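You operate a simulated robot arm through the tools that you are given. There is no shell and no other tool. Be economical: measure what you need, move in short steps, check, and stop when the job is done.

Carry out the task below with a simulated robot arm. There is one attempt and no reset: what you move stays moved.

TASK
Press the white button three times. Take the markers box and leave it on the middle shelf. Open the bottom drawer, fetch the blue case from the top shelf and set it in the inside of the bottom drawer and shut the drawer again. The order is free.

The check looks at the end state, three seconds after you hand in, the way a careful person would. Anything else that was tipped, shoved, dropped, spilled or broken makes it a failure.

THE ROBOT
A 6-joint arm with a two-finger gripper on a trunk, on a base that drives. Base frame: it is fixed to the floor where the robot stands at the start and does not move with it; the origin is under the middle of the robot, x ahead of it, y to its left, z up. Lengths are in m, angles in rad, forces in N, time in s.
It reaches about 0.718 m from its shoulder. Its first joint turns from -1.204 to 3.002 rad. Places, roughly: blue case [3, -1, 1.25]; bottom drawer [-0.7, 1, 0.3]; inside of the bottom drawer [-0.6, 1.1, 0.3]; markers box [2.75, -1, 1]; middle shelf [3, -1, 0.6]; white button [0.5, 0, 0.9]. Payload 3 kg.
The TCP is the grasp point, 0.03 m short of the fingertips. In the tool frame z runs along the fingers and y along their closing line. The gripper opens to 0.096 m. The gripper's body begins 0.053 m behind the TCP.
Orientation is told as [roll, pitch, yaw] about the base's x, y, z axes, in that order, counted from this pose: with the fingers straight down and closing along the base's y, the tool's x points along the base's -x, its y along +y and its z along -z.

THE INTERFACE
- The arm moves only by the tool drive_tool. Its argument "motion" is a list of rows, each an object (a shift or turn left out is 0, a gripper value left out holds the last) with "offset": the shift along the base's x, y, z in mm, a list of three; "rot": the turn, a rotation vector about the base's x, y, z in rad, a list of three; "grip": the opening in per cent of the stroke, from 0 (shut) to 100 (fully open). In form: [{"offset": [tx, ty, tz], "rot": [ax, ay, az], "grip": grip}, ...]. A call has 1 to 20 rows; each row shifts and turns the commanded pose from where the row before left it. Rows are played at 5 a second. More than 0.05 m and 0.15 rad between two rows, or a gripper value outside its range, and nothing of the call is played. Where a pose cannot be reached the arm comes as near as it can. A force on the tool above 40 N (or 10 N above the force at the start of the call, whichever is more), or a blocked arm, ends the call early, and 0.2 s more pass. Each finger travels about 0.153 m/s and halts on what it meets, pressing with about 34 N; the grip force reading is that of the motor and also rises with nothing between the fingers. The clock runs only during rows and for 0.2 s after the last one: add rows that do not move to give the fingers time. It gives the time, the measured TCP pose, the force on the tool (base axes), the opening and the grip force at its end, in the units of the frame above (readings bear some noise), with the torque about the TCP (base axes, N m) and any sound that the robot's microphone picked up.
- Cameras (640 x 400 px; columns grow to the right, rows downward): "scene" is now at [0.1241, 0.0022, 1.4813]; the picture's right is [0.04, -1.00, -0.00], its down [-0.77, -0.03, -0.64] and it looks along [0.64, 0.02, -0.77] (base axes); focal length 291 px, centre (320, 200). "wrist" rides on the gripper at [0.073, 0.022, -0.083] in the tool frame; the picture's right is [-0.29, 0.96, 0.00], its down [-0.66, -0.20, -0.72] and it looks along [-0.69, -0.21, 0.69] (tool axes); focal length 247 px, centre (320, 200). There is no depth. A picture from a camera that has moved, and an enlarged one, comes with that camera's place and axes in the base frame and with its lens.
- capture(camera): a new picture of that camera. The clock stands still meanwhile.
- move_column(by): slides the trunk up (or, below 0, down) by that many m; the arm and the scene camera ride with it, the base frame stays. It gives what a move gives, with no picture.
- drive_base(legs): drives the robot by 1 to 6 legs, each [ahead, left, turn to the left] in m, m and rad, along the robot's own axes; the way and the turn of a leg run together, so that a leg with both is an arc; at most 1.5 m and 3.142 rad a leg. The arm and the cameras ride along, it lands a little off, and it stops where it bumps. It gives what a move gives.
- turn_head(pan, tilt): turns the head with the scene camera to pan (to the left, within 1.501 rad either way) and tilt (down, from -0.506 to 1.204), counted from straight ahead of the robot. It gives what a move gives.
- inspect(camera, box): a new picture of the part [left, top, right, bottom] of that camera's present view, enlarged. The clock stands still meanwhile.
- job_done(): hands the job in; it is judged then, once.

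Work in short steps. Places have to be worked out from the pictures, the camera data and where the tool is seen: move nearer, look again, correct. Check each grasp and each placing, and mend what went wrong. You have 165 turns and 108 pictures in all, those below and enlarged ones among them. Open the gripper and draw the arm clear of the work before you hand the job in, unless the task says otherwise; then end with one line.

The tools are called after "Emit:" as a command line: name --argument value ..., lists and objects as JSON in quotes. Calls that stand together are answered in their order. drive_tool: Moves the arm, as the interface text tells. Its arguments: {"type":"object","properties":{"motion":{"type":"array","items":{"type":"object","properties":{"offset":{"type":"array","items":{"type":"number"}},"rot":{"type":"array","items":{"type":"number"}},"grip":{"type":"number"}}}}},"required":["motion"]} The other tools are called the same way: move_column (by) slides the trunk up or down; drive_base (legs) drives the base; turn_head (pan, tilt) turns the head that bears the scene camera; capture (camera) takes a picture; inspect (camera, box) takes an enlarged picture of a part of a camera's view; job_done () hands the job in.

At the start:

```text
t: 0.0
ee_pos: [0.5046, -0.1141, 0.9994]
tool_rot: [0.001, 0.0, 0.0]
force: [0.2, -0.6, -0.1]
torque: [-0.01, -0.02, 0.0]
opening: 0.0961
grip_force: 0.1
trunk travel left (down, up): [-0.854, 0.086]
robot x, y, heading: [0.0002, 0.0019, -0.0]
head pan, tilt: [0.038, 0.881]
```

scene: 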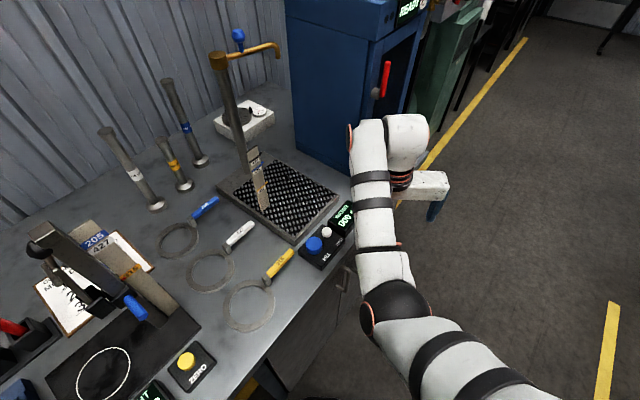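
wrist: 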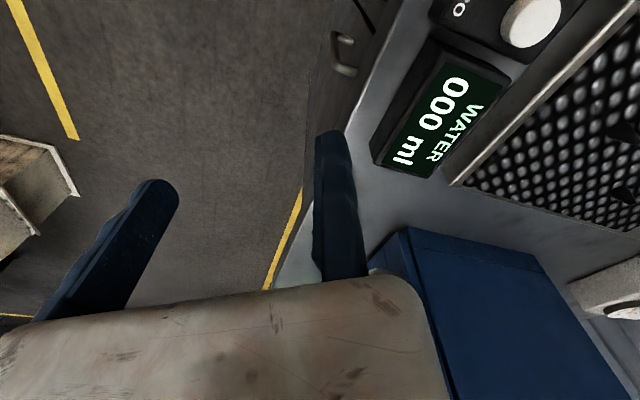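

I'll look closer at the button panel in the scene view first.

Emit:
inspect --camera "scene" --box '[270, 180, 390, 280]'

Emit:
turn_head --pan -0.4 --tilt 0.2

Emit:
capture --camera "scene"

```text
4.00 times, centred on (330, 230) of scene
camera zoom: at [0.1241, 0.0022, 1.4813], right [0.04, -1.0, 0.0], down [-0.77, -0.03, -0.64], along [0.64, 0.02, -0.77], focal length 1164 px, centre (280, 80)
```

zoom: 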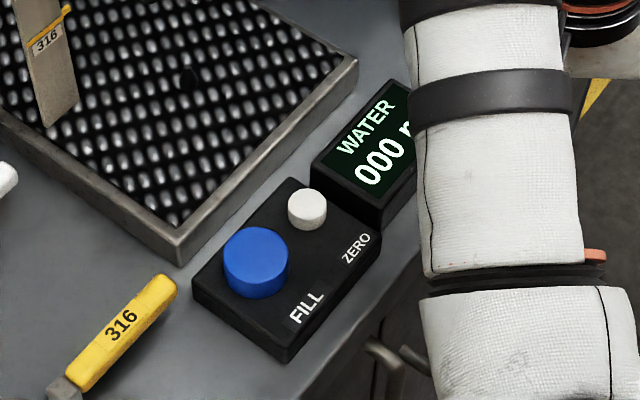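

```text
t: 1.1
ee_pos: [0.5039, -0.1166, 0.9991]
tool_rot: [0.0, -0.001, -0.001]
force: [0.1, -0.4, 0.1]
torque: [-0.03, -0.02, 0.01]
opening: 0.0959
grip_force: 0.1
trunk travel left (down, up): [-0.854, 0.086]
robot x, y, heading: [-0.0008, 0.0021, -0.0]
head pan, tilt: [-0.4, 0.201]
```

```text
104 pictures are left
camera scene: at [0.1335, -0.0369, 1.5413], right [-0.39, -0.92, 0.0], down [-0.18, 0.08, -0.98], along [0.9, -0.38, -0.2], focal length 291 px, centre (320, 200)
```

scene: 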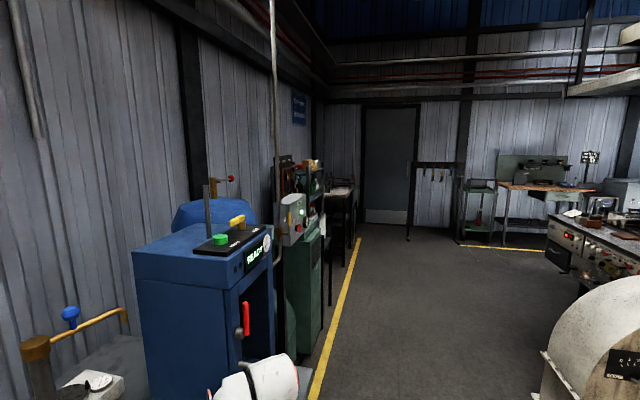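

White button's top is about [0.508, -0.002, 0.90]. I shut the gripper and move over it, staying high.

Emit:
drive_tool --motion '[{"grip": 0}, {"offset": [2, 30, 0]}, {"offset": [2, 30, 0]}, {"offset": [0, 30, 0]}, {"offset": [0, 24, 0]}, {}]'

Emit:
turn_head --pan 0.04 --tilt 0.88

Emit:
capture --camera "wrist"

Emit:
capture --camera "scene"

```text
t: 2.5
ee_pos: [0.5446, -0.0457, 0.9943]
tool_rot: [-0.005, 0.0, -0.008]
force: [-0.1, 0.0, 0.1]
torque: [0.01, 0.01, 0.02]
opening: 0.0
grip_force: 33.2
out of reach, approached as far as the arm can: row 3, 4, 5
trunk travel left (down, up): [-0.854, 0.086]
robot x, y, heading: [0.0018, 0.0003, -0.003]
head pan, tilt: [-0.4, 0.201]
```

```text
t: 3.5
ee_pos: [0.5435, -0.0456, 0.9915]
tool_rot: [-0.005, 0.001, -0.008]
force: [-0.1, -0.2, 0.5]
torque: [-0.02, -0.02, 0.0]
opening: 0.0003
grip_force: 33.5
trunk travel left (down, up): [-0.854, 0.086]
robot x, y, heading: [0.0006, 0.0013, -0.002]
head pan, tilt: [0.04, 0.88]
```

```text
103 pictures are left
camera wrist: at [0.4698, -0.022, 1.0761], right [0.3, 0.95, 0.0], down [0.66, -0.2, 0.72], along [0.69, -0.22, -0.69], focal length 247 px, centre (320, 200)
```

wrist: 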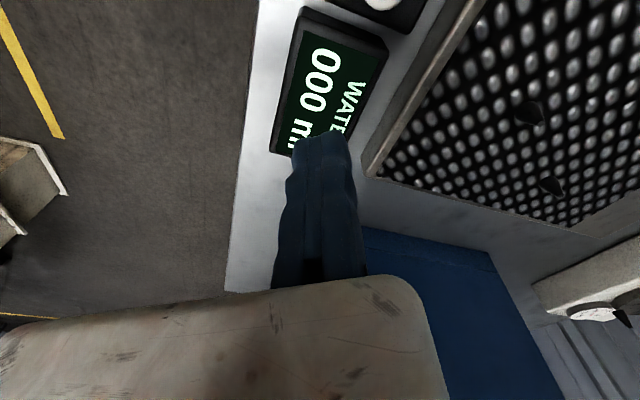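

```text
102 pictures are left
camera scene: at [0.1242, 0.0022, 1.4815], right [0.04, -1.0, 0.0], down [-0.77, -0.03, -0.64], along [0.64, 0.03, -0.77], focal length 291 px, centre (320, 200)
```

scene: 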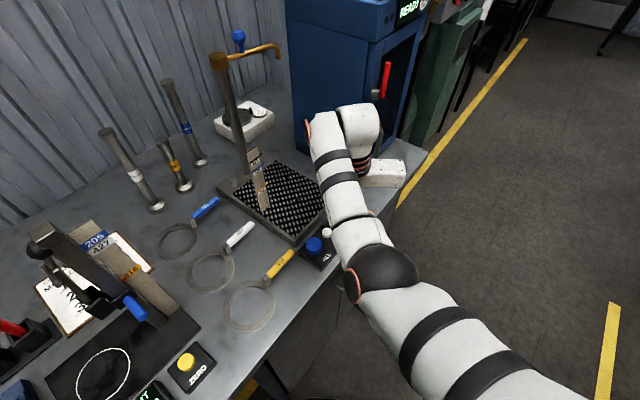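

The spot is out of reach in this stance, so I return the tool to where it started and turn the base left by ~0.22 rad. That puts the button at the known good place relative to the robot.

Emit:
drive_tool --motion '[{"offset": [-10, -25, 10]}, {"offset": [-15, -25, 10]}, {"offset": [-10, -20, 5]}, {}]'

Emit:
drive_base --legs '[[0, 0, 0.22]]'

Emit:
capture --camera "wrist"

Emit:
capture --camera "scene"

```text
t: 4.5
ee_pos: [0.5128, -0.1078, 1.01]
tool_rot: [0.001, 0.001, -0.001]
force: [-0.5, 0.5, -0.9]
torque: [-0.02, 0.0, -0.01]
opening: 0.0
grip_force: 32.9
out of reach, approached as far as the arm can: row 3
trunk travel left (down, up): [-0.854, 0.086]
robot x, y, heading: [0.0003, -0.0016, 0.004]
head pan, tilt: [0.04, 0.88]
```

```text
t: 5.7
ee_pos: [0.5241, 0.0049, 1.0091]
tool_rot: [-0.001, -0.001, 0.215]
force: [0.1, 0.4, 0.1]
torque: [-0.02, -0.02, 0.0]
opening: 0.0002
grip_force: 32.8
trunk travel left (down, up): [-0.854, 0.086]
robot x, y, heading: [-0.004, 0.0023, 0.215]
head pan, tilt: [0.04, 0.88]
```

```text
101 pictures are left
camera wrist: at [0.4475, 0.0105, 1.0944], right [0.08, 1.0, 0.0], down [0.69, -0.06, 0.72], along [0.72, -0.06, -0.69], focal length 247 px, centre (320, 200)
```

wrist: 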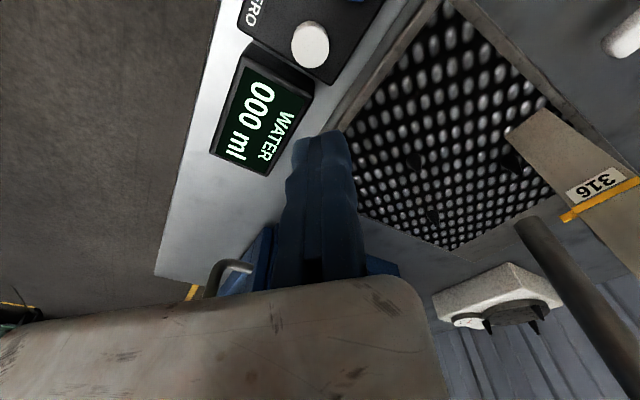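

```text
100 pictures are left
camera scene: at [0.1206, 0.0291, 1.4814], right [0.25, -0.97, 0.0], down [-0.75, -0.19, -0.64], along [0.62, 0.16, -0.77], focal length 291 px, centre (320, 200)
```

scene: 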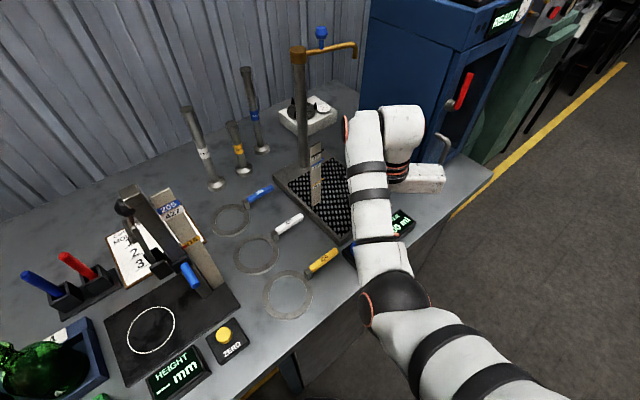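

The button sits near [0.497, 0.0], just inside the arm's minimum reach. I'll back the base up 6 cm and shift the tool over the button.

Emit:
drive_base --legs '[[-0.07, 0, 0]]'

Emit:
drive_tool --motion '[{"offset": [20, 5, 0]}, {"offset": [20, 5, 0]}, {}]'

Emit:
capture --camera "wrist"

Emit:
capture --camera "scene"

```text
t: 6.7
ee_pos: [0.4552, -0.01, 1.01]
tool_rot: [0.001, 0.001, 0.214]
force: [-0.3, 0.8, -0.1]
torque: [0.03, -0.01, -0.01]
opening: 0.0
grip_force: 33.2
trunk travel left (down, up): [-0.854, 0.086]
robot x, y, heading: [-0.0669, -0.0174, 0.216]
head pan, tilt: [0.04, 0.88]
```

```text
t: 7.5
ee_pos: [0.4954, -0.0003, 1.0115]
tool_rot: [0.0, -0.001, 0.215]
force: [-0.3, 0.0, 0.0]
torque: [0.03, -0.01, 0.0]
opening: 0.0
grip_force: 33.5
trunk travel left (down, up): [-0.854, 0.086]
robot x, y, heading: [-0.0677, -0.015, 0.217]
head pan, tilt: [0.04, 0.88]
```

```text
99 pictures are left
camera wrist: at [0.4183, 0.006, 1.0951], right [0.08, 1.0, 0.0], down [0.69, -0.06, 0.72], along [0.72, -0.06, -0.69], focal length 247 px, centre (320, 200)
```

wrist: 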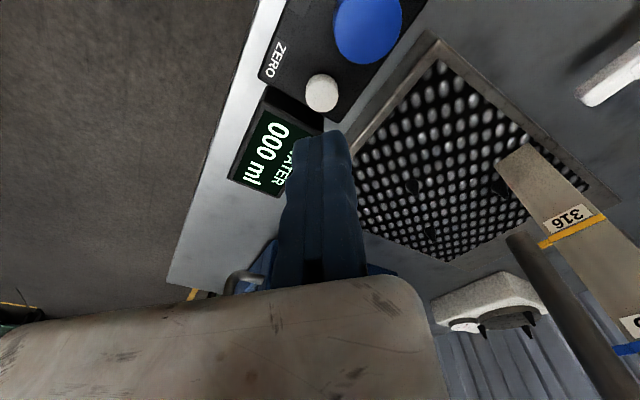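

```text
98 pictures are left
camera scene: at [0.0507, 0.0142, 1.4815], right [0.25, -0.97, 0.0], down [-0.74, -0.19, -0.64], along [0.62, 0.16, -0.77], focal length 291 px, centre (320, 200)
```

scene: 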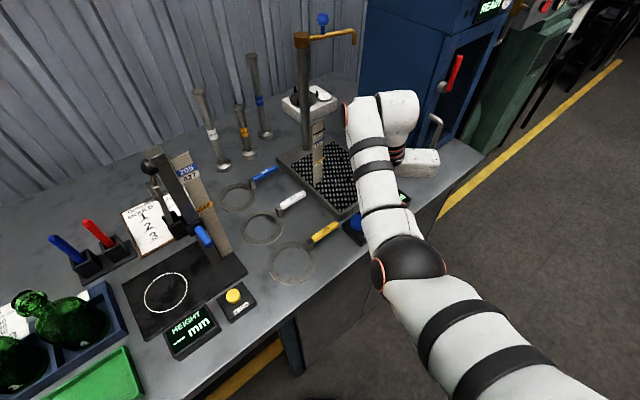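

Triangulated, the button top is at about [0.4935, 0.001, 0.914] and the fingertips are at z 0.98. I lower close to it and take a look.

Emit:
drive_tool --motion '[{"offset": [-2, 1, -15]}, {"offset": [0, 0, -15]}, {"offset": [0, 0, -15]}, {"offset": [0, 0, -8]}, {}]'

Emit:
capture --camera "wrist"

```text
t: 8.7
ee_pos: [0.4936, -0.0001, 0.9592]
tool_rot: [0.0, -0.005, 0.214]
force: [1.7, 0.0, 5.0]
torque: [0.0, -0.06, 0.0]
opening: 0.0059
grip_force: 33.1
trunk travel left (down, up): [-0.854, 0.086]
robot x, y, heading: [-0.0652, -0.0177, 0.214]
head pan, tilt: [0.04, 0.88]
heard: click
```

```text
97 pictures are left
camera wrist: at [0.4165, 0.0068, 1.0422], right [0.08, 1.0, 0.0], down [0.69, -0.06, 0.73], along [0.72, -0.06, -0.69], focal length 247 px, centre (320, 200)
```

wrist: 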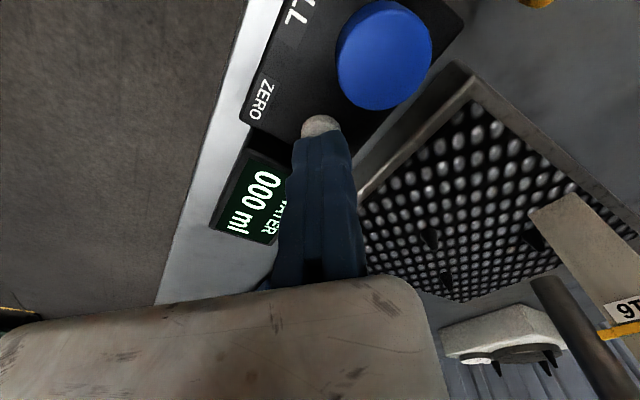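

A click with 5 N: that is press one. I lift 15 mm to release it.

Emit:
drive_tool --motion '[{"offset": [0, 0, 8]}, {"offset": [0, 0, 8]}, {}, {}]'

Emit:
drive_tool --motion '[{"offset": [0, 0, -8]}, {"offset": [0, 0, -8]}, {}]'

```text
t: 9.7
ee_pos: [0.4928, 0.0014, 0.9735]
tool_rot: [0.0, 0.0, 0.214]
force: [0.4, 0.5, -0.8]
torque: [0.01, 0.02, -0.02]
opening: 0.0
grip_force: 33.2
trunk travel left (down, up): [-0.854, 0.086]
robot x, y, heading: [-0.0655, -0.013, 0.215]
head pan, tilt: [0.04, 0.88]
```

```text
t: 10.5
ee_pos: [0.4946, 0.002, 0.9578]
tool_rot: [0.0, -0.002, 0.214]
force: [1.6, 0.2, 7.6]
torque: [0.01, -0.03, -0.02]
opening: 0.0058
grip_force: 33.0
trunk travel left (down, up): [-0.854, 0.086]
robot x, y, heading: [-0.0691, -0.0159, 0.217]
head pan, tilt: [0.04, 0.88]
heard: click
```

Second click. I release and press a third time.

Emit:
drive_tool --motion '[{"offset": [0, 0, 8]}, {"offset": [0, 0, 8]}, {}, {}]'

Emit:
drive_tool --motion '[{"offset": [0, 0, -8]}, {"offset": [0, 0, -8]}, {}]'

Emit:
drive_tool --motion '[{"offset": [0, 0, 15]}, {"offset": [0, 0, 40]}, {"offset": [0, 0, 40]}, {}]'

Emit:
capture --camera "scene"

```text
t: 11.5
ee_pos: [0.4942, 0.0006, 0.9737]
tool_rot: [0.0, 0.0, 0.215]
force: [-0.3, -0.6, 0.7]
torque: [0.01, -0.01, -0.01]
opening: 0.0003
grip_force: 33.2
trunk travel left (down, up): [-0.854, 0.086]
robot x, y, heading: [-0.0734, -0.0136, 0.214]
head pan, tilt: [0.04, 0.88]
```

```text
t: 12.3
ee_pos: [0.4924, -0.0008, 0.9575]
tool_rot: [-0.002, -0.004, 0.215]
force: [2.5, -0.6, 7.3]
torque: [-0.02, -0.01, -0.01]
opening: 0.0062
grip_force: 33.3
trunk travel left (down, up): [-0.854, 0.086]
robot x, y, heading: [-0.068, -0.0171, 0.219]
head pan, tilt: [0.04, 0.88]
heard: click
```

```text
t: 13.3
ee_pos: [0.4917, 0.0008, 1.0519]
tool_rot: [0.0, 0.0, 0.216]
force: [1.6, -0.1, 0.1]
torque: [0.04, -0.02, 0.0]
opening: 0.0001
grip_force: 33.1
trunk travel left (down, up): [-0.854, 0.086]
robot x, y, heading: [-0.0689, -0.0132, 0.215]
head pan, tilt: [0.04, 0.88]
```

```text
96 pictures are left
camera scene: at [0.0522, 0.0143, 1.4813], right [0.25, -0.97, 0.0], down [-0.75, -0.19, -0.64], along [0.62, 0.16, -0.77], focal length 291 px, centre (320, 200)
```

scene: 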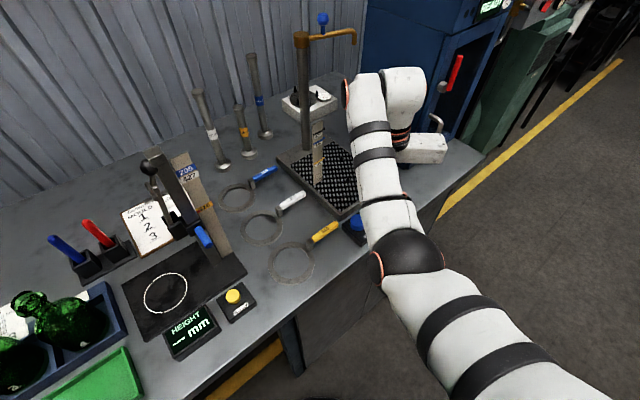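

Three clicks done. Now I survey the surroundings before driving: right side, and left toward the drawer.

Emit:
turn_head --pan -1.0 --tilt 0.4

Emit:
capture --camera "scene"

Emit:
turn_head --pan 1.5 --tilt 0.5

Emit:
capture --camera "scene"

```text
t: 14.6
ee_pos: [0.4907, -0.0004, 1.0518]
tool_rot: [-0.001, 0.0, 0.214]
force: [0.2, 0.5, 0.0]
torque: [0.0, 0.0, -0.04]
opening: 0.0
grip_force: 33.9
trunk travel left (down, up): [-0.854, 0.086]
robot x, y, heading: [-0.0657, -0.0155, 0.212]
head pan, tilt: [-1.0, 0.4]
```

```text
95 pictures are left
camera scene: at [0.0433, -0.0704, 1.5228], right [-0.71, -0.71, 0.0], down [-0.28, 0.27, -0.92], along [0.65, -0.65, -0.39], focal length 291 px, centre (320, 200)
```

scene: 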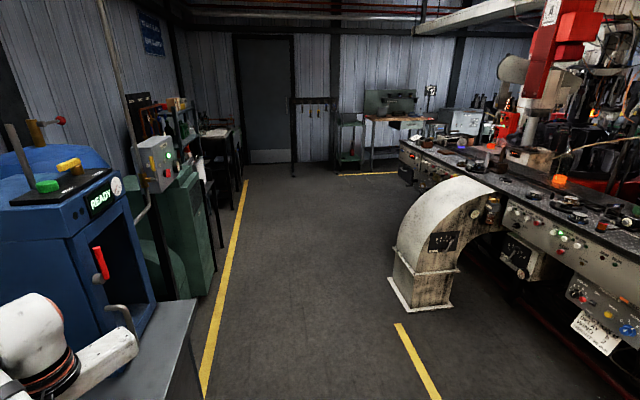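

```text
t: 16.9
ee_pos: [0.4919, 0.0004, 1.0517]
tool_rot: [0.001, -0.002, 0.215]
force: [0.3, 0.4, -0.2]
torque: [-0.01, -0.03, 0.0]
opening: 0.0
grip_force: 32.8
trunk travel left (down, up): [-0.854, 0.086]
robot x, y, heading: [-0.0684, -0.0115, 0.219]
head pan, tilt: [1.499, 0.499]
```

```text
94 pictures are left
camera scene: at [-0.0353, 0.085, 1.5137], right [0.99, 0.14, 0.0], down [0.07, -0.47, -0.88], along [-0.13, 0.87, -0.48], focal length 291 px, centre (320, 200)
```

scene: 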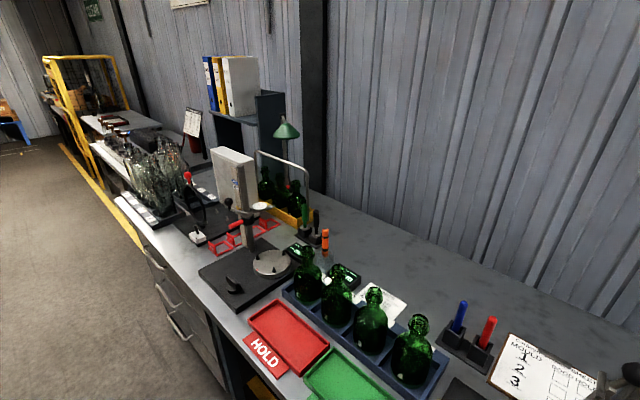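

The shelf unit seems to be the dark rack behind the green machine. I'll zoom there from this stance and later drive closer.

Emit:
turn_head --pan -0.6 --tilt 0.25

Emit:
inspect --camera "scene" --box '[200, 100, 420, 240]'

```text
t: 18.9
ee_pos: [0.4915, 0.0002, 1.052]
tool_rot: [-0.002, -0.001, 0.215]
force: [1.2, 1.3, 0.5]
torque: [-0.02, 0.01, 0.01]
opening: 0.0
grip_force: 32.7
trunk travel left (down, up): [-0.854, 0.086]
robot x, y, heading: [-0.0698, -0.0164, 0.216]
head pan, tilt: [-0.6, 0.25]
```

```text
2.86 times, centred on (310, 170) of scene
camera zoom: at [0.0643, -0.0401, 1.5368], right [-0.37, -0.93, 0.0], down [-0.23, 0.09, -0.97], along [0.9, -0.36, -0.25], focal length 832 px, centre (349, 286)
```

zoom: 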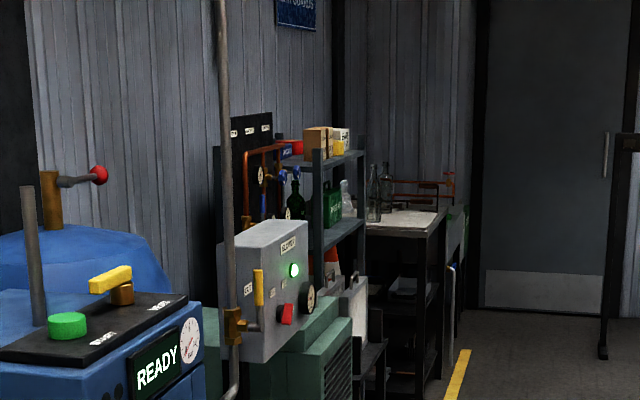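

The rack's face runs parallel to the wall (about −0.62 rad), and the corridor beside the yellow line is free. I back up, turn right, and drive down it in parts.

Emit:
drive_base --legs '[[-0.2, 0, 0], [0, 0, -0.85], [1.08, 0, 0]]'

Emit:
turn_head --pan 0.25 --tilt 0.35

Emit:
capture --camera "scene"

```text
t: 27.7
ee_pos: [0.9465, -1.124, 1.0515]
tool_rot: [0.0, -0.004, -0.661]
force: [-0.4, 0.0, -0.2]
torque: [0.01, -0.02, -0.01]
opening: 0.0001
grip_force: 33.1
trunk travel left (down, up): [-0.854, 0.086]
robot x, y, heading: [0.5736, -0.7048, -0.661]
head pan, tilt: [-0.6, 0.25]
```

```text
t: 28.9
ee_pos: [0.9461, -1.1249, 1.0514]
tool_rot: [-0.001, 0.001, -0.661]
force: [0.0, 0.6, 0.6]
torque: [-0.01, 0.02, -0.01]
opening: 0.0
grip_force: 32.9
trunk travel left (down, up): [-0.854, 0.086]
robot x, y, heading: [0.5779, -0.7007, -0.66]
head pan, tilt: [0.25, 0.351]
```

```text
92 pictures are left
camera scene: at [0.6988, -0.7725, 1.5273], right [-0.4, -0.92, 0.0], down [-0.31, 0.14, -0.94], along [0.86, -0.38, -0.34], focal length 291 px, centre (320, 200)
```

scene: 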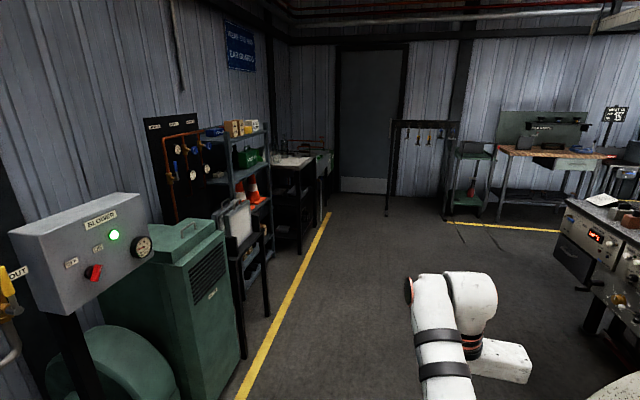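

I zoom in on the rack.

Emit:
inspect --camera "scene" --box '[140, 100, 340, 300]'

```text
2.00 times, centred on (240, 200) of scene
camera zoom: at [0.6988, -0.7725, 1.5273], right [-0.4, -0.92, 0.0], down [-0.31, 0.14, -0.94], along [0.86, -0.38, -0.34], focal length 582 px, centre (480, 200)
```

zoom: 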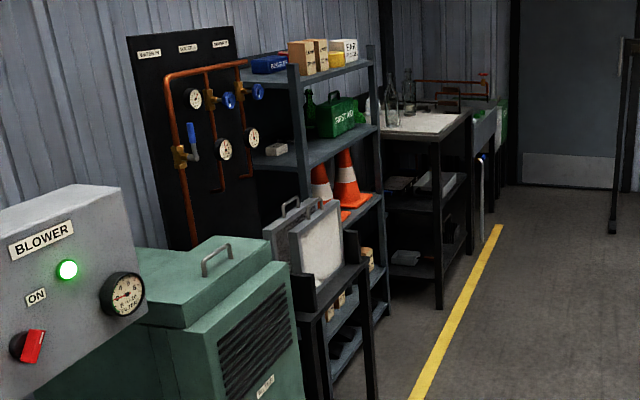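

Blue case is leftmost on the top shelf; the small white box at the left of the second shelf is likely the markers box; the cone shelf is likely the middle one. I drive on toward the rack.

Emit:
drive_base --legs '[[1.43, 0.2, 0]]'

Emit:
turn_head --pan 1.2 --tilt 0.45

Emit:
capture --camera "scene"

```text
t: 36.1
ee_pos: [2.2301, -1.8231, 1.0505]
tool_rot: [0.0, -0.001, -0.635]
force: [0.3, 0.3, 0.0]
torque: [0.01, -0.01, 0.0]
opening: 0.0002
grip_force: 32.6
trunk travel left (down, up): [-0.854, 0.086]
robot x, y, heading: [1.8515, -1.4134, -0.632]
head pan, tilt: [0.25, 0.351]
```

```text
t: 37.4
ee_pos: [2.2297, -1.8229, 1.0518]
tool_rot: [-0.002, -0.001, -0.634]
force: [0.2, 0.1, 0.4]
torque: [0.03, 0.05, -0.01]
opening: 0.0
grip_force: 33.5
trunk travel left (down, up): [-0.854, 0.086]
robot x, y, heading: [1.8496, -1.4139, -0.636]
head pan, tilt: [1.201, 0.45]
```

```text
90 pictures are left
camera scene: at [1.9643, -1.393, 1.5181], right [0.54, -0.84, 0.0], down [-0.37, -0.23, -0.9], along [0.76, 0.48, -0.44], focal length 291 px, centre (320, 200)
```

scene: 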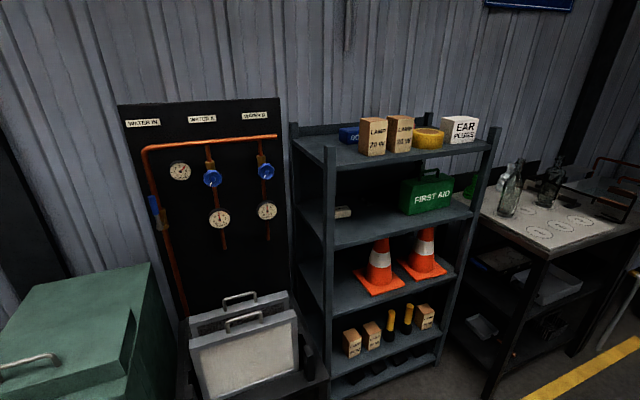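

I zoom in on the rack for detail.

Emit:
inspect --camera "scene" --box '[280, 90, 500, 230]'

Emit:
inspect --camera "scene" --box '[280, 200, 500, 340]'

```text
2.86 times, centred on (390, 160) of scene
camera zoom: at [1.9643, -1.393, 1.5181], right [0.54, -0.84, 0.0], down [-0.37, -0.23, -0.9], along [0.76, 0.48, -0.44], focal length 832 px, centre (120, 314)
```

zoom: 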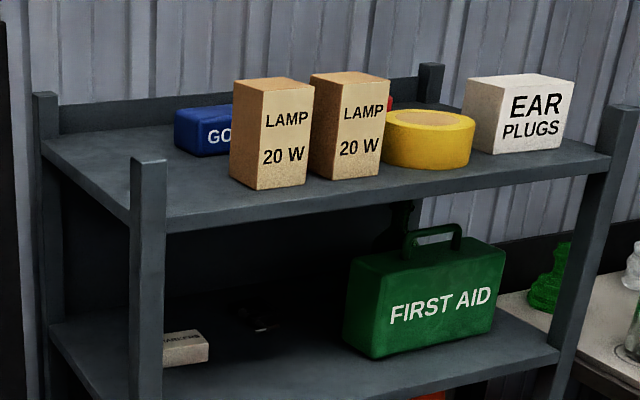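

```text
2.86 times, centred on (390, 270) of scene
camera zoom: at [1.9643, -1.393, 1.5181], right [0.54, -0.84, 0.0], down [-0.37, -0.23, -0.9], along [0.76, 0.48, -0.44], focal length 832 px, centre (120, 0)
```

zoom: 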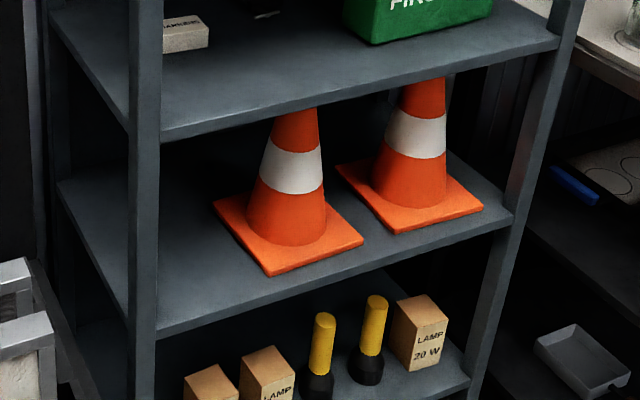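

The rack's left-front corner is near [2.72, −0.98], top shelf z≈1.23, facing about heading 0.91 rad. I drive along to it and turn to face it, with the arm staying well short of it.

Emit:
drive_base --legs '[[0.45, 0, 0], [0, 0, 1.54]]'

Emit:
turn_head --pan 0 --tilt 0.45

Emit:
capture --camera "scene"

Emit:
capture --camera "wrist"

```text
t: 43.9
ee_pos: [2.6332, -1.3054, 1.0521]
tool_rot: [-0.001, -0.002, 0.914]
force: [0.7, 1.0, -0.2]
torque: [0.01, -0.01, -0.01]
opening: 0.0
grip_force: 33.2
trunk travel left (down, up): [-0.854, 0.086]
robot x, y, heading: [2.2155, -1.6792, 0.914]
head pan, tilt: [1.201, 0.45]
```

```text
t: 45.2
ee_pos: [2.6335, -1.3064, 1.0517]
tool_rot: [0.0, -0.001, 0.914]
force: [-0.3, 0.0, 0.7]
torque: [0.01, -0.04, 0.01]
opening: 0.0002
grip_force: 33.8
trunk travel left (down, up): [-0.854, 0.086]
robot x, y, heading: [2.2115, -1.6812, 0.915]
head pan, tilt: [0.0, 0.45]
```

```text
87 pictures are left
camera scene: at [2.2984, -1.5666, 1.5181], right [0.79, -0.61, 0.0], down [-0.27, -0.34, -0.9], along [0.55, 0.71, -0.44], focal length 291 px, centre (320, 200)
```

scene: 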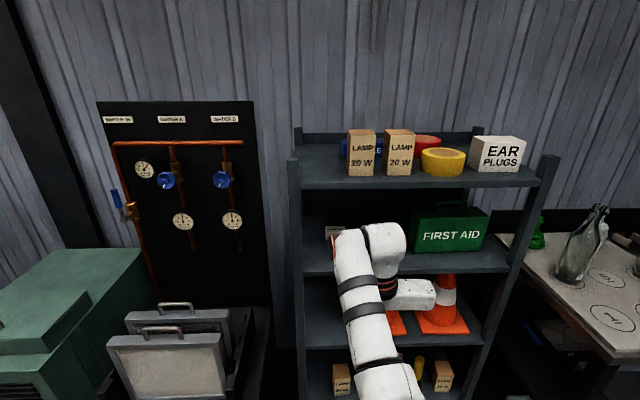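

```text
86 pictures are left
camera wrist: at [2.5704, -1.3513, 1.135], right [-0.58, 0.82, 0.0], down [0.56, 0.4, 0.72], along [0.59, 0.42, -0.69], focal length 247 px, centre (320, 200)
```

wrist: 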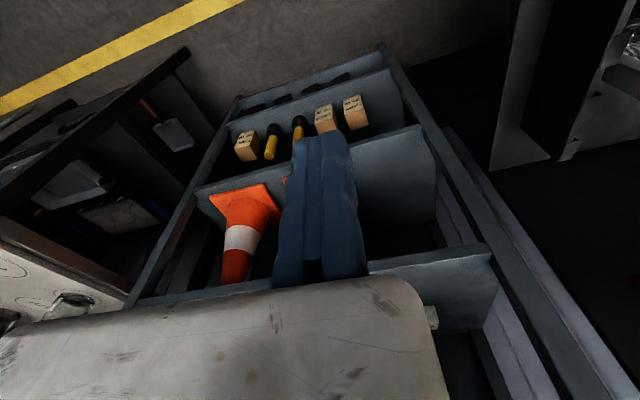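

I zoom in on the upper two shelves.

Emit:
inspect --camera "scene" --box '[285, 120, 565, 280]'

Emit:
turn_head --pan -0.6 --tilt 1.2

Emit:
capture --camera "scene"

```text
2.29 times, centred on (425, 200) of scene
camera zoom: at [2.2984, -1.5666, 1.5181], right [0.79, -0.61, 0.0], down [-0.27, -0.34, -0.9], along [0.55, 0.71, -0.44], focal length 665 px, centre (80, 200)
```

zoom: 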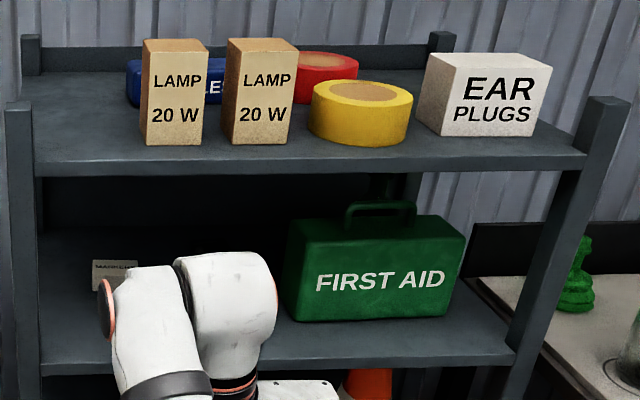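

```text
t: 46.4
ee_pos: [2.6335, -1.3066, 1.0512]
tool_rot: [0.0, 0.0, 0.913]
force: [0.0, -0.4, 0.5]
torque: [-0.01, 0.02, 0.0]
opening: 0.0002
grip_force: 33.1
trunk travel left (down, up): [-0.854, 0.086]
robot x, y, heading: [2.2153, -1.6764, 0.919]
head pan, tilt: [-0.6, 1.201]
```

```text
84 pictures are left
camera scene: at [2.2956, -1.6221, 1.46], right [0.31, -0.95, 0.0], down [-0.89, -0.29, -0.36], along [0.35, 0.11, -0.93], focal length 291 px, centre (320, 200)
```

scene: 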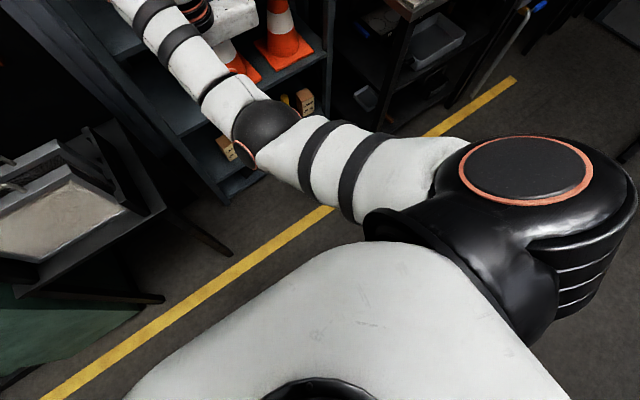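

The shoulder sits about 0.3 m to the robot's right, and the markers box is about 0.17 m deep on the second shelf. I look down-left to see the cart clearance before moving closer.

Emit:
turn_head --pan 0.5 --tilt 1.2

Emit:
capture --camera "scene"

```text
t: 47.7
ee_pos: [2.6333, -1.3068, 1.052]
tool_rot: [0.001, -0.001, 0.914]
force: [-0.3, 0.1, -0.2]
torque: [0.0, -0.01, 0.01]
opening: 0.0
grip_force: 33.3
trunk travel left (down, up): [-0.854, 0.086]
robot x, y, heading: [2.2106, -1.6762, 0.919]
head pan, tilt: [0.499, 1.201]
```

```text
83 pictures are left
camera scene: at [2.2512, -1.5842, 1.46], right [0.99, -0.16, 0.0], down [-0.15, -0.92, -0.36], along [0.06, 0.36, -0.93], focal length 291 px, centre (320, 200)
```

scene: 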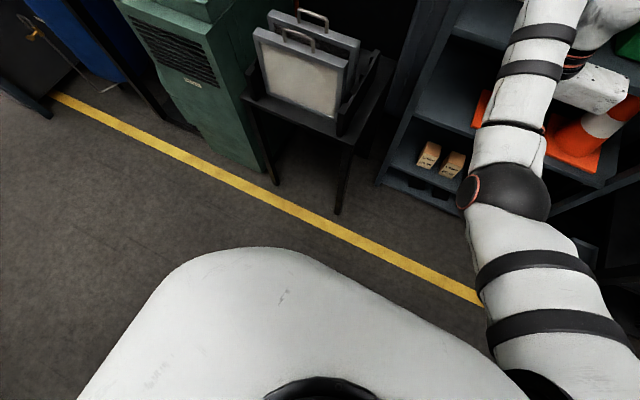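

A cart leg stands 0.25 m proud of the rack on the left. Turning the robot left ~0.7 rad brings its right shoulder nearer the rack without coming near the cart, so I do that with a modest shift toward the rack.

Emit:
drive_base --legs '[[0, 0, 0.7], [0.153, -0.129, 0]]'

Emit:
turn_head --pan -0.7 --tilt 0.5

Emit:
capture --camera "scene"

```text
t: 51.1
ee_pos: [2.4213, -0.9674, 1.0517]
tool_rot: [-0.002, -0.001, 1.608]
force: [-0.1, 0.0, 0.0]
torque: [-0.04, -0.03, -0.02]
opening: 0.0
grip_force: 32.9
trunk travel left (down, up): [-0.854, 0.086]
robot x, y, heading: [2.3358, -1.5194, 1.603]
head pan, tilt: [0.499, 1.201]
```

```text
t: 52.5
ee_pos: [2.4223, -0.9654, 1.051]
tool_rot: [0.0, -0.002, 1.608]
force: [-0.2, 0.1, -0.1]
torque: [0.02, -0.02, -0.02]
opening: 0.0001
grip_force: 32.9
trunk travel left (down, up): [-0.854, 0.086]
robot x, y, heading: [2.3364, -1.5228, 1.609]
head pan, tilt: [-0.7, 0.499]
```

```text
82 pictures are left
camera scene: at [2.3891, -1.3994, 1.5136], right [0.79, -0.61, 0.0], down [-0.29, -0.38, -0.88], along [0.54, 0.69, -0.48], focal length 291 px, centre (320, 200)
```

scene: 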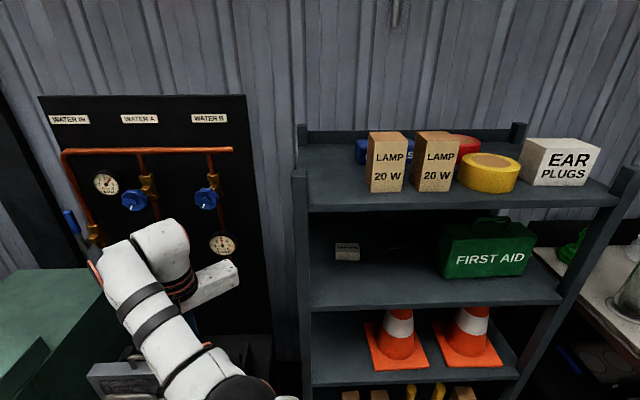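

Clear view now. I zoom in on both objects.

Emit:
inspect --camera "scene" --box '[290, 110, 490, 235]'

Emit:
inspect --camera "scene" --box '[290, 200, 450, 300]'

```text
3.20 times, centred on (390, 172) of scene
camera zoom: at [2.3891, -1.3994, 1.5136], right [0.79, -0.61, 0.0], down [-0.29, -0.38, -0.88], along [0.54, 0.69, -0.48], focal length 932 px, centre (96, 288)
```

zoom: 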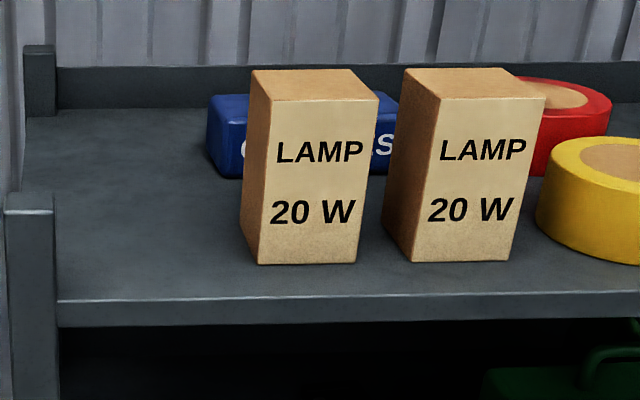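

```text
4.00 times, centred on (370, 250) of scene
camera zoom: at [2.3891, -1.3994, 1.5136], right [0.79, -0.61, 0.0], down [-0.29, -0.38, -0.88], along [0.54, 0.69, -0.48], focal length 1164 px, centre (120, 0)
```

zoom: 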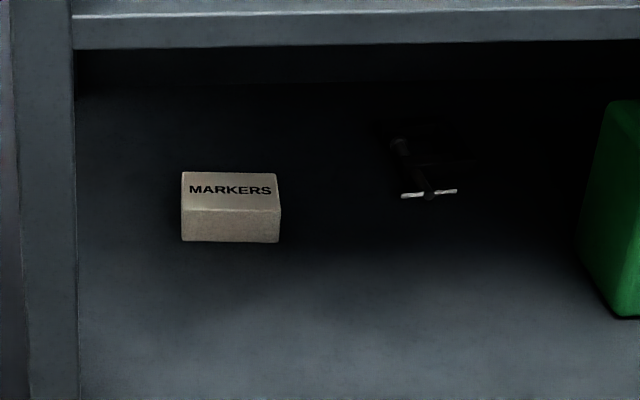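

Markers box: ~72×42×31 mm, centre near [2.871, −0.913, 0.968]. I need a bit more run-up for a level approach, so I back 0.15 m off the rack, then turn the tool +2.44 rad in yaw so the wrist camera will be on top.

Emit:
drive_base --legs '[[-0.115, 0.097, 0]]'

Emit:
drive_tool --motion '[{"rot": [0, 0, 0.14], "grip": 100}, {"rot": [0, 0, 0.14]}, {"rot": [0, 0, 0.14]}, {"rot": [0, 0, 0.14]}, {"rot": [0, 0, 0.14]}, {"rot": [0, 0, 0.14]}, {"rot": [0, 0, 0.14]}, {"rot": [0, 0, 0.14]}, {"rot": [0, 0, 0.14]}, {"rot": [0, 0, 0.14]}, {"rot": [0, 0, 0.14]}, {"rot": [0, 0, 0.14]}, {"rot": [0, 0, 0.14]}, {"rot": [0, 0, 0.14]}, {"rot": [0, 0, 0.14]}, {"rot": [0, 0, 0.14]}, {"rot": [0, 0, 0.14]}, {"rot": [0, 0, 0.06]}, {}]'

```text
t: 53.9
ee_pos: [2.3279, -1.0832, 1.05]
tool_rot: [0.001, 0.002, 1.608]
force: [-0.2, -0.2, -0.8]
torque: [-0.01, -0.02, 0.01]
opening: 0.0001
grip_force: 32.6
trunk travel left (down, up): [-0.854, 0.086]
robot x, y, heading: [2.2432, -1.6341, 1.612]
head pan, tilt: [-0.7, 0.499]
```

```text
t: 57.9
ee_pos: [2.3259, -1.0849, 1.0512]
tool_rot: [0.0, -0.002, -2.235]
force: [0.2, 0.0, 0.0]
torque: [0.01, -0.02, 0.01]
opening: 0.0959
grip_force: 0.1
trunk travel left (down, up): [-0.854, 0.086]
robot x, y, heading: [2.2427, -1.6381, 1.613]
head pan, tilt: [-0.7, 0.499]
```

The flip worked. Now I swing the tool in front of the box while pitching the fingers forward to 30° below level.

Emit:
drive_tool --motion '[{"offset": [40, -8, 0]}, {"offset": [40, -8, 0], "rot": [0.1033, -0.0805, 0]}, {"offset": [40, -8, 0], "rot": [0.1033, -0.0805, 0]}, {"offset": [40, -8, 0], "rot": [0.1033, -0.0805, 0]}, {"offset": [40, -8, 0], "rot": [0.1033, -0.0805, 0]}, {}]'

Emit:
capture --camera "scene"

```text
t: 59.3
ee_pos: [2.5224, -1.1154, 1.0484]
tool_rot: [-0.002, 0.524, -2.236]
force: [0.1, 0.2, 0.4]
torque: [-0.04, -0.01, -0.01]
opening: 0.0962
grip_force: 0.0
out of reach, approached as far as the arm can: row 1
trunk travel left (down, up): [-0.854, 0.086]
robot x, y, heading: [2.2421, -1.64, 1.608]
head pan, tilt: [-0.7, 0.499]
```

```text
79 pictures are left
camera scene: at [2.2934, -1.5159, 1.5137], right [0.79, -0.61, 0.0], down [-0.29, -0.38, -0.88], along [0.54, 0.69, -0.48], focal length 291 px, centre (320, 200)
```

scene: 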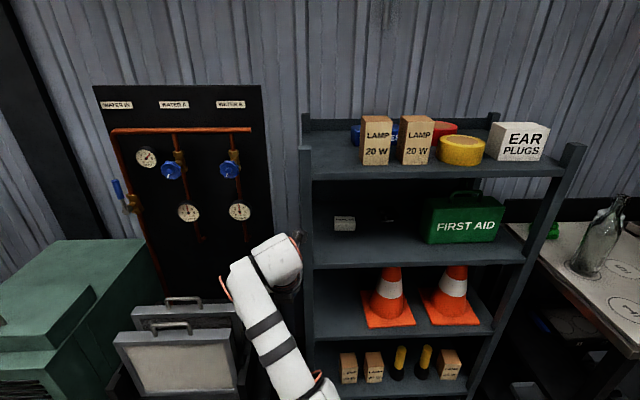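

Works well. I continue: the rest of the pitch and the shift to the pre-grasp point.

Emit:
drive_tool --motion '[{"offset": [40, -8, 0], "rot": [0.1033, -0.0805, 0]}, {"offset": [40, -8, 0], "rot": [0.1033, -0.0805, 0]}, {"offset": [40, -8, 0], "rot": [0.1033, -0.0805, 0]}, {"offset": [40, -8, 0], "rot": [0.1033, -0.0805, 0]}, {}]'

Emit:
capture --camera "scene"

Emit:
capture --camera "wrist"

```text
t: 60.5
ee_pos: [2.6849, -1.1469, 1.0487]
tool_rot: [-0.005, 1.048, -2.237]
force: [0.8, 0.4, 0.6]
torque: [0.01, 0.02, 0.0]
opening: 0.096
grip_force: 0.1
trunk travel left (down, up): [-0.854, 0.086]
robot x, y, heading: [2.2418, -1.6384, 1.605]
head pan, tilt: [-0.7, 0.499]
```

```text
78 pictures are left
camera scene: at [2.2928, -1.5155, 1.5137], right [0.79, -0.61, 0.0], down [-0.29, -0.38, -0.88], along [0.54, 0.69, -0.48], focal length 291 px, centre (320, 200)
```

scene: 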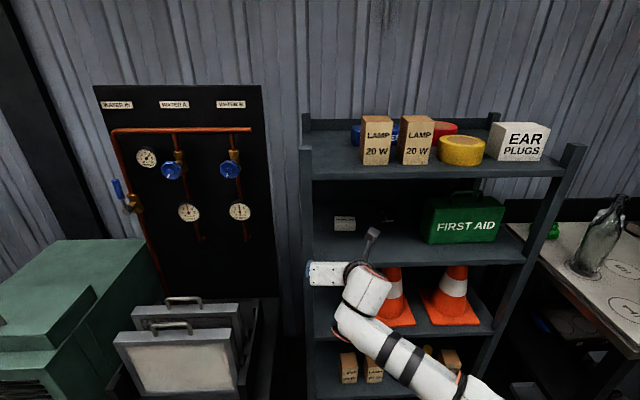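

```text
77 pictures are left
camera wrist: at [2.6805, -1.1896, 1.1535], right [0.66, -0.7, -0.26], down [-0.75, -0.63, -0.21], along [-0.01, 0.33, -0.94], focal length 247 px, centre (320, 200)
```

wrist: 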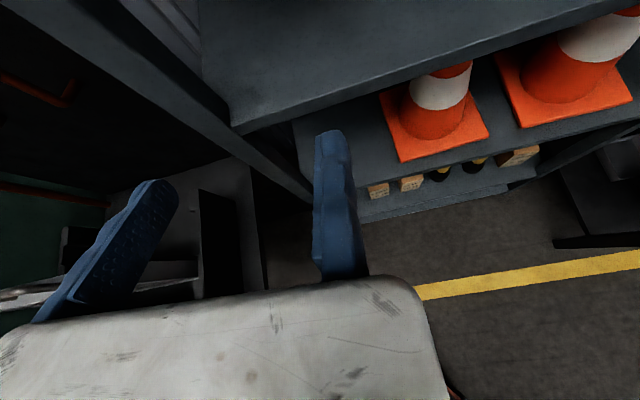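

Tool lines up with the markers box in lateral direction. I advance 0.17 m into the shelf just above box height and look.

Emit:
drive_tool --motion '[{"offset": [27, 33, 0]}, {"offset": [27, 33, 0]}, {"offset": [27, 33, -10]}, {"offset": [25, 33, -10]}, {}]'

Emit:
capture --camera "wrist"

Emit:
inspect --camera "scene" --box '[290, 180, 450, 280]'

```text
t: 61.1
ee_pos: [2.731, -1.0874, 1.0473]
tool_rot: [-0.003, 1.051, -2.219]
force: [-0.3, -0.4, -0.2]
torque: [0.01, -0.01, -0.02]
opening: 0.0961
grip_force: 0.1
trunk travel left (down, up): [-0.854, 0.086]
robot x, y, heading: [2.241, -1.6373, 1.609]
head pan, tilt: [-0.7, 0.499]
stopped in row 3: the force on the tool passed its limit at 101 N (the readings are from after the stop); the commanded pose is now the measured one
```

```text
76 pictures are left
camera wrist: at [2.7262, -1.1301, 1.1534], right [0.68, -0.69, -0.26], down [-0.74, -0.64, -0.21], along [-0.02, 0.33, -0.94], focal length 247 px, centre (320, 200)
```

wrist: 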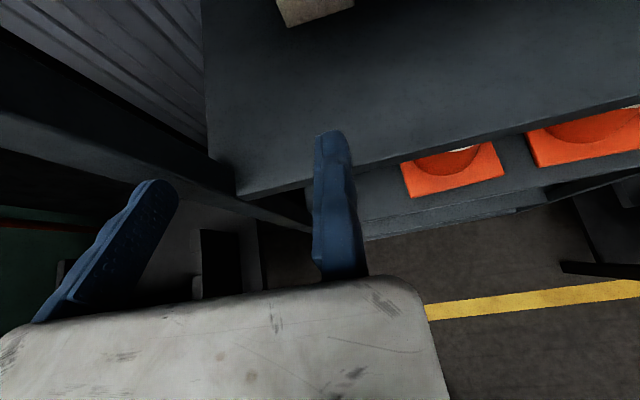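

```text
4.00 times, centred on (370, 230) of scene
camera zoom: at [2.2889, -1.5222, 1.5143], right [0.79, -0.61, 0.0], down [-0.29, -0.37, -0.88], along [0.54, 0.69, -0.47], focal length 1164 px, centre (120, 80)
```

zoom: 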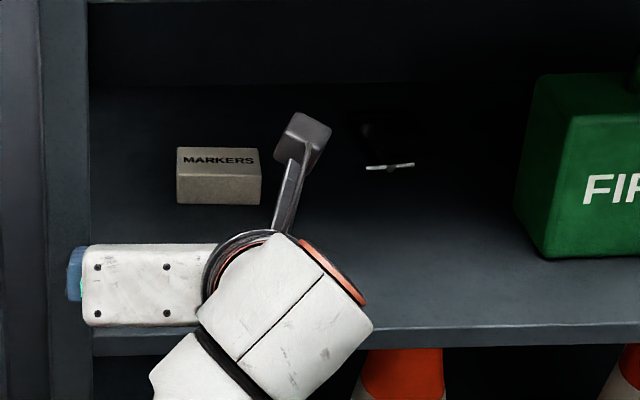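

The stop came from the left finger meeting the rack's left post: pictures show the gripper's right finger stays near the TCP line and the left one travels (opening lies to the tool's −y side). The rack and box look unmoved. I back off, shift 47 mm right, and check.

Emit:
drive_tool --motion '[{"offset": [-18, -24, 0], "rot": [0, 0, -0.014]}, {"offset": [18, -14, 0]}, {"offset": [19, -15, 0]}, {}]'

Emit:
drive_tool --motion '[{"offset": [18, 24, 0]}, {"offset": [20, 26, 0]}, {"offset": [20, 26, 0]}, {}]'

Emit:
capture --camera "wrist"

Emit:
capture --camera "scene"

```text
t: 62.1
ee_pos: [2.7484, -1.1381, 1.0459]
tool_rot: [-0.004, 1.043, -2.233]
force: [0.1, -0.6, 0.4]
torque: [0.03, 0.06, 0.02]
opening: 0.0957
grip_force: 0.1
trunk travel left (down, up): [-0.854, 0.086]
robot x, y, heading: [2.2415, -1.6393, 1.609]
head pan, tilt: [-0.7, 0.499]
```

```text
t: 63.1
ee_pos: [2.811, -1.0611, 1.0444]
tool_rot: [-0.007, 1.045, -2.235]
force: [-0.2, 0.7, 0.2]
torque: [0.01, 0.0, 0.04]
opening: 0.0961
grip_force: 0.1
trunk travel left (down, up): [-0.854, 0.086]
robot x, y, heading: [2.2435, -1.6361, 1.61]
head pan, tilt: [-0.7, 0.499]
```

```text
74 pictures are left
camera wrist: at [2.8066, -1.1043, 1.1504], right [0.67, -0.7, -0.26], down [-0.75, -0.63, -0.21], along [-0.02, 0.33, -0.94], focal length 247 px, centre (320, 200)
```

wrist: 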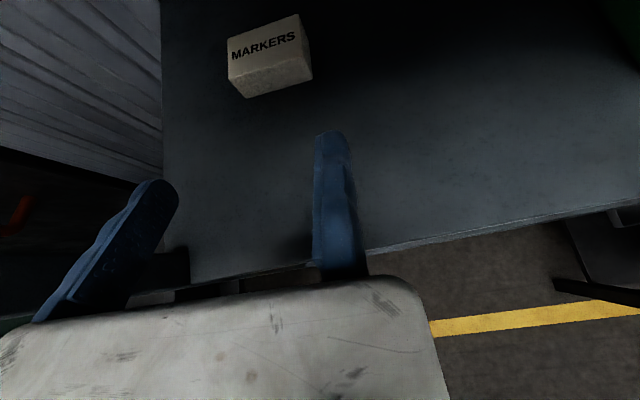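

```text
73 pictures are left
camera scene: at [2.2947, -1.5176, 1.5137], right [0.79, -0.61, 0.0], down [-0.29, -0.38, -0.88], along [0.54, 0.69, -0.48], focal length 291 px, centre (320, 200)
```

scene: 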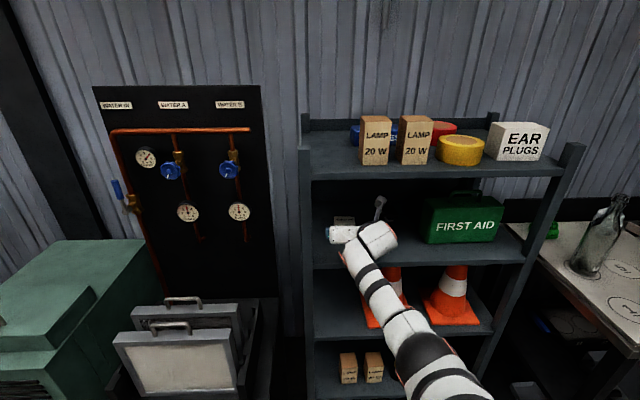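

Wrist-view triangulation puts the box centre 0.156 m ahead and centred in the opening. I advance 80 mm, go down, then advance around the box.

Emit:
drive_tool --motion '[{"offset": [23, 33, 0]}, {"offset": [22, 33, -15]}, {"offset": [0, 0, -20]}, {"offset": [0, 0, -18]}, {}]'

Emit:
capture --camera "wrist"

```text
t: 64.3
ee_pos: [2.8077, -1.031, 1.0108]
tool_rot: [-0.006, 1.045, -2.236]
force: [0.6, -0.2, 0.0]
torque: [0.0, 0.0, 0.0]
opening: 0.0963
grip_force: 0.0
out of reach, approached as far as the arm can: row 1, 2, 3, 4
trunk travel left (down, up): [-0.854, 0.086]
robot x, y, heading: [2.243, -1.6398, 1.612]
head pan, tilt: [-0.7, 0.499]
```

```text
72 pictures are left
camera wrist: at [2.805, -1.0734, 1.1174], right [0.67, -0.7, -0.26], down [-0.75, -0.63, -0.21], along [-0.02, 0.33, -0.94], focal length 247 px, centre (320, 200)
```

wrist: 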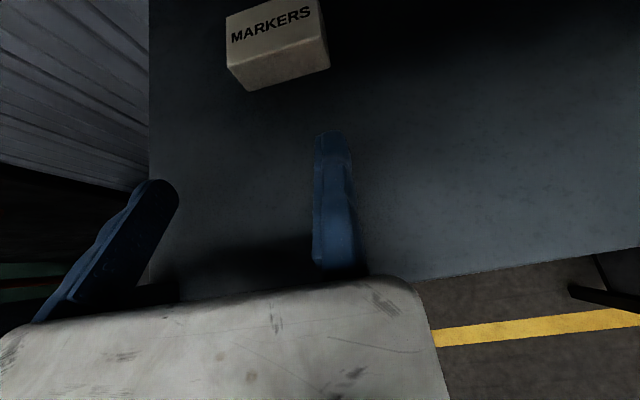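

The arm ran out of reach. I pull the tool back out 0.12 m and drive the base ~0.13 m closer to the rack.

Emit:
drive_tool --motion '[{"offset": [-15, -32, 15]}, {"offset": [-17, -32, 15]}, {"offset": [-25, -32, 0]}, {}]'

Emit:
drive_base --legs '[[0.1, -0.084, 0]]'

Emit:
capture --camera "wrist"

```text
t: 65.3
ee_pos: [2.7507, -1.1267, 1.0386]
tool_rot: [-0.005, 1.041, -2.237]
force: [-1.1, -0.2, -0.4]
torque: [-0.02, 0.04, 0.02]
opening: 0.0961
grip_force: 0.0
trunk travel left (down, up): [-0.854, 0.086]
robot x, y, heading: [2.2417, -1.6367, 1.605]
head pan, tilt: [-0.7, 0.499]
```

```text
t: 66.6
ee_pos: [2.8297, -1.0238, 1.0409]
tool_rot: [-0.006, 1.044, -2.233]
force: [0.0, 0.9, 0.4]
torque: [0.0, 0.04, 0.01]
opening: 0.0958
grip_force: 0.1
trunk travel left (down, up): [-0.854, 0.086]
robot x, y, heading: [2.3248, -1.5375, 1.608]
head pan, tilt: [-0.7, 0.499]
```

```text
71 pictures are left
camera wrist: at [2.8264, -1.0673, 1.1466], right [0.67, -0.7, -0.26], down [-0.75, -0.63, -0.21], along [-0.02, 0.33, -0.94], focal length 247 px, centre (320, 200)
```

wrist: 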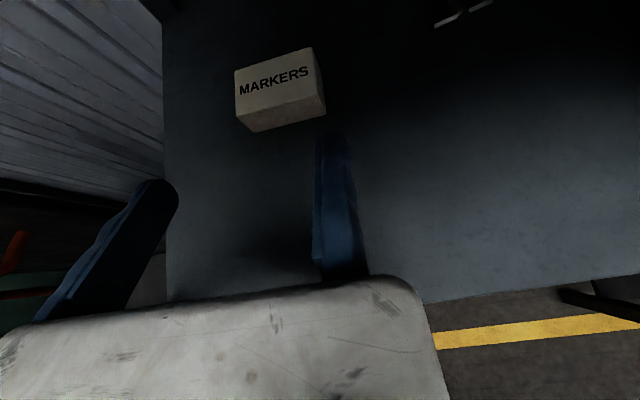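

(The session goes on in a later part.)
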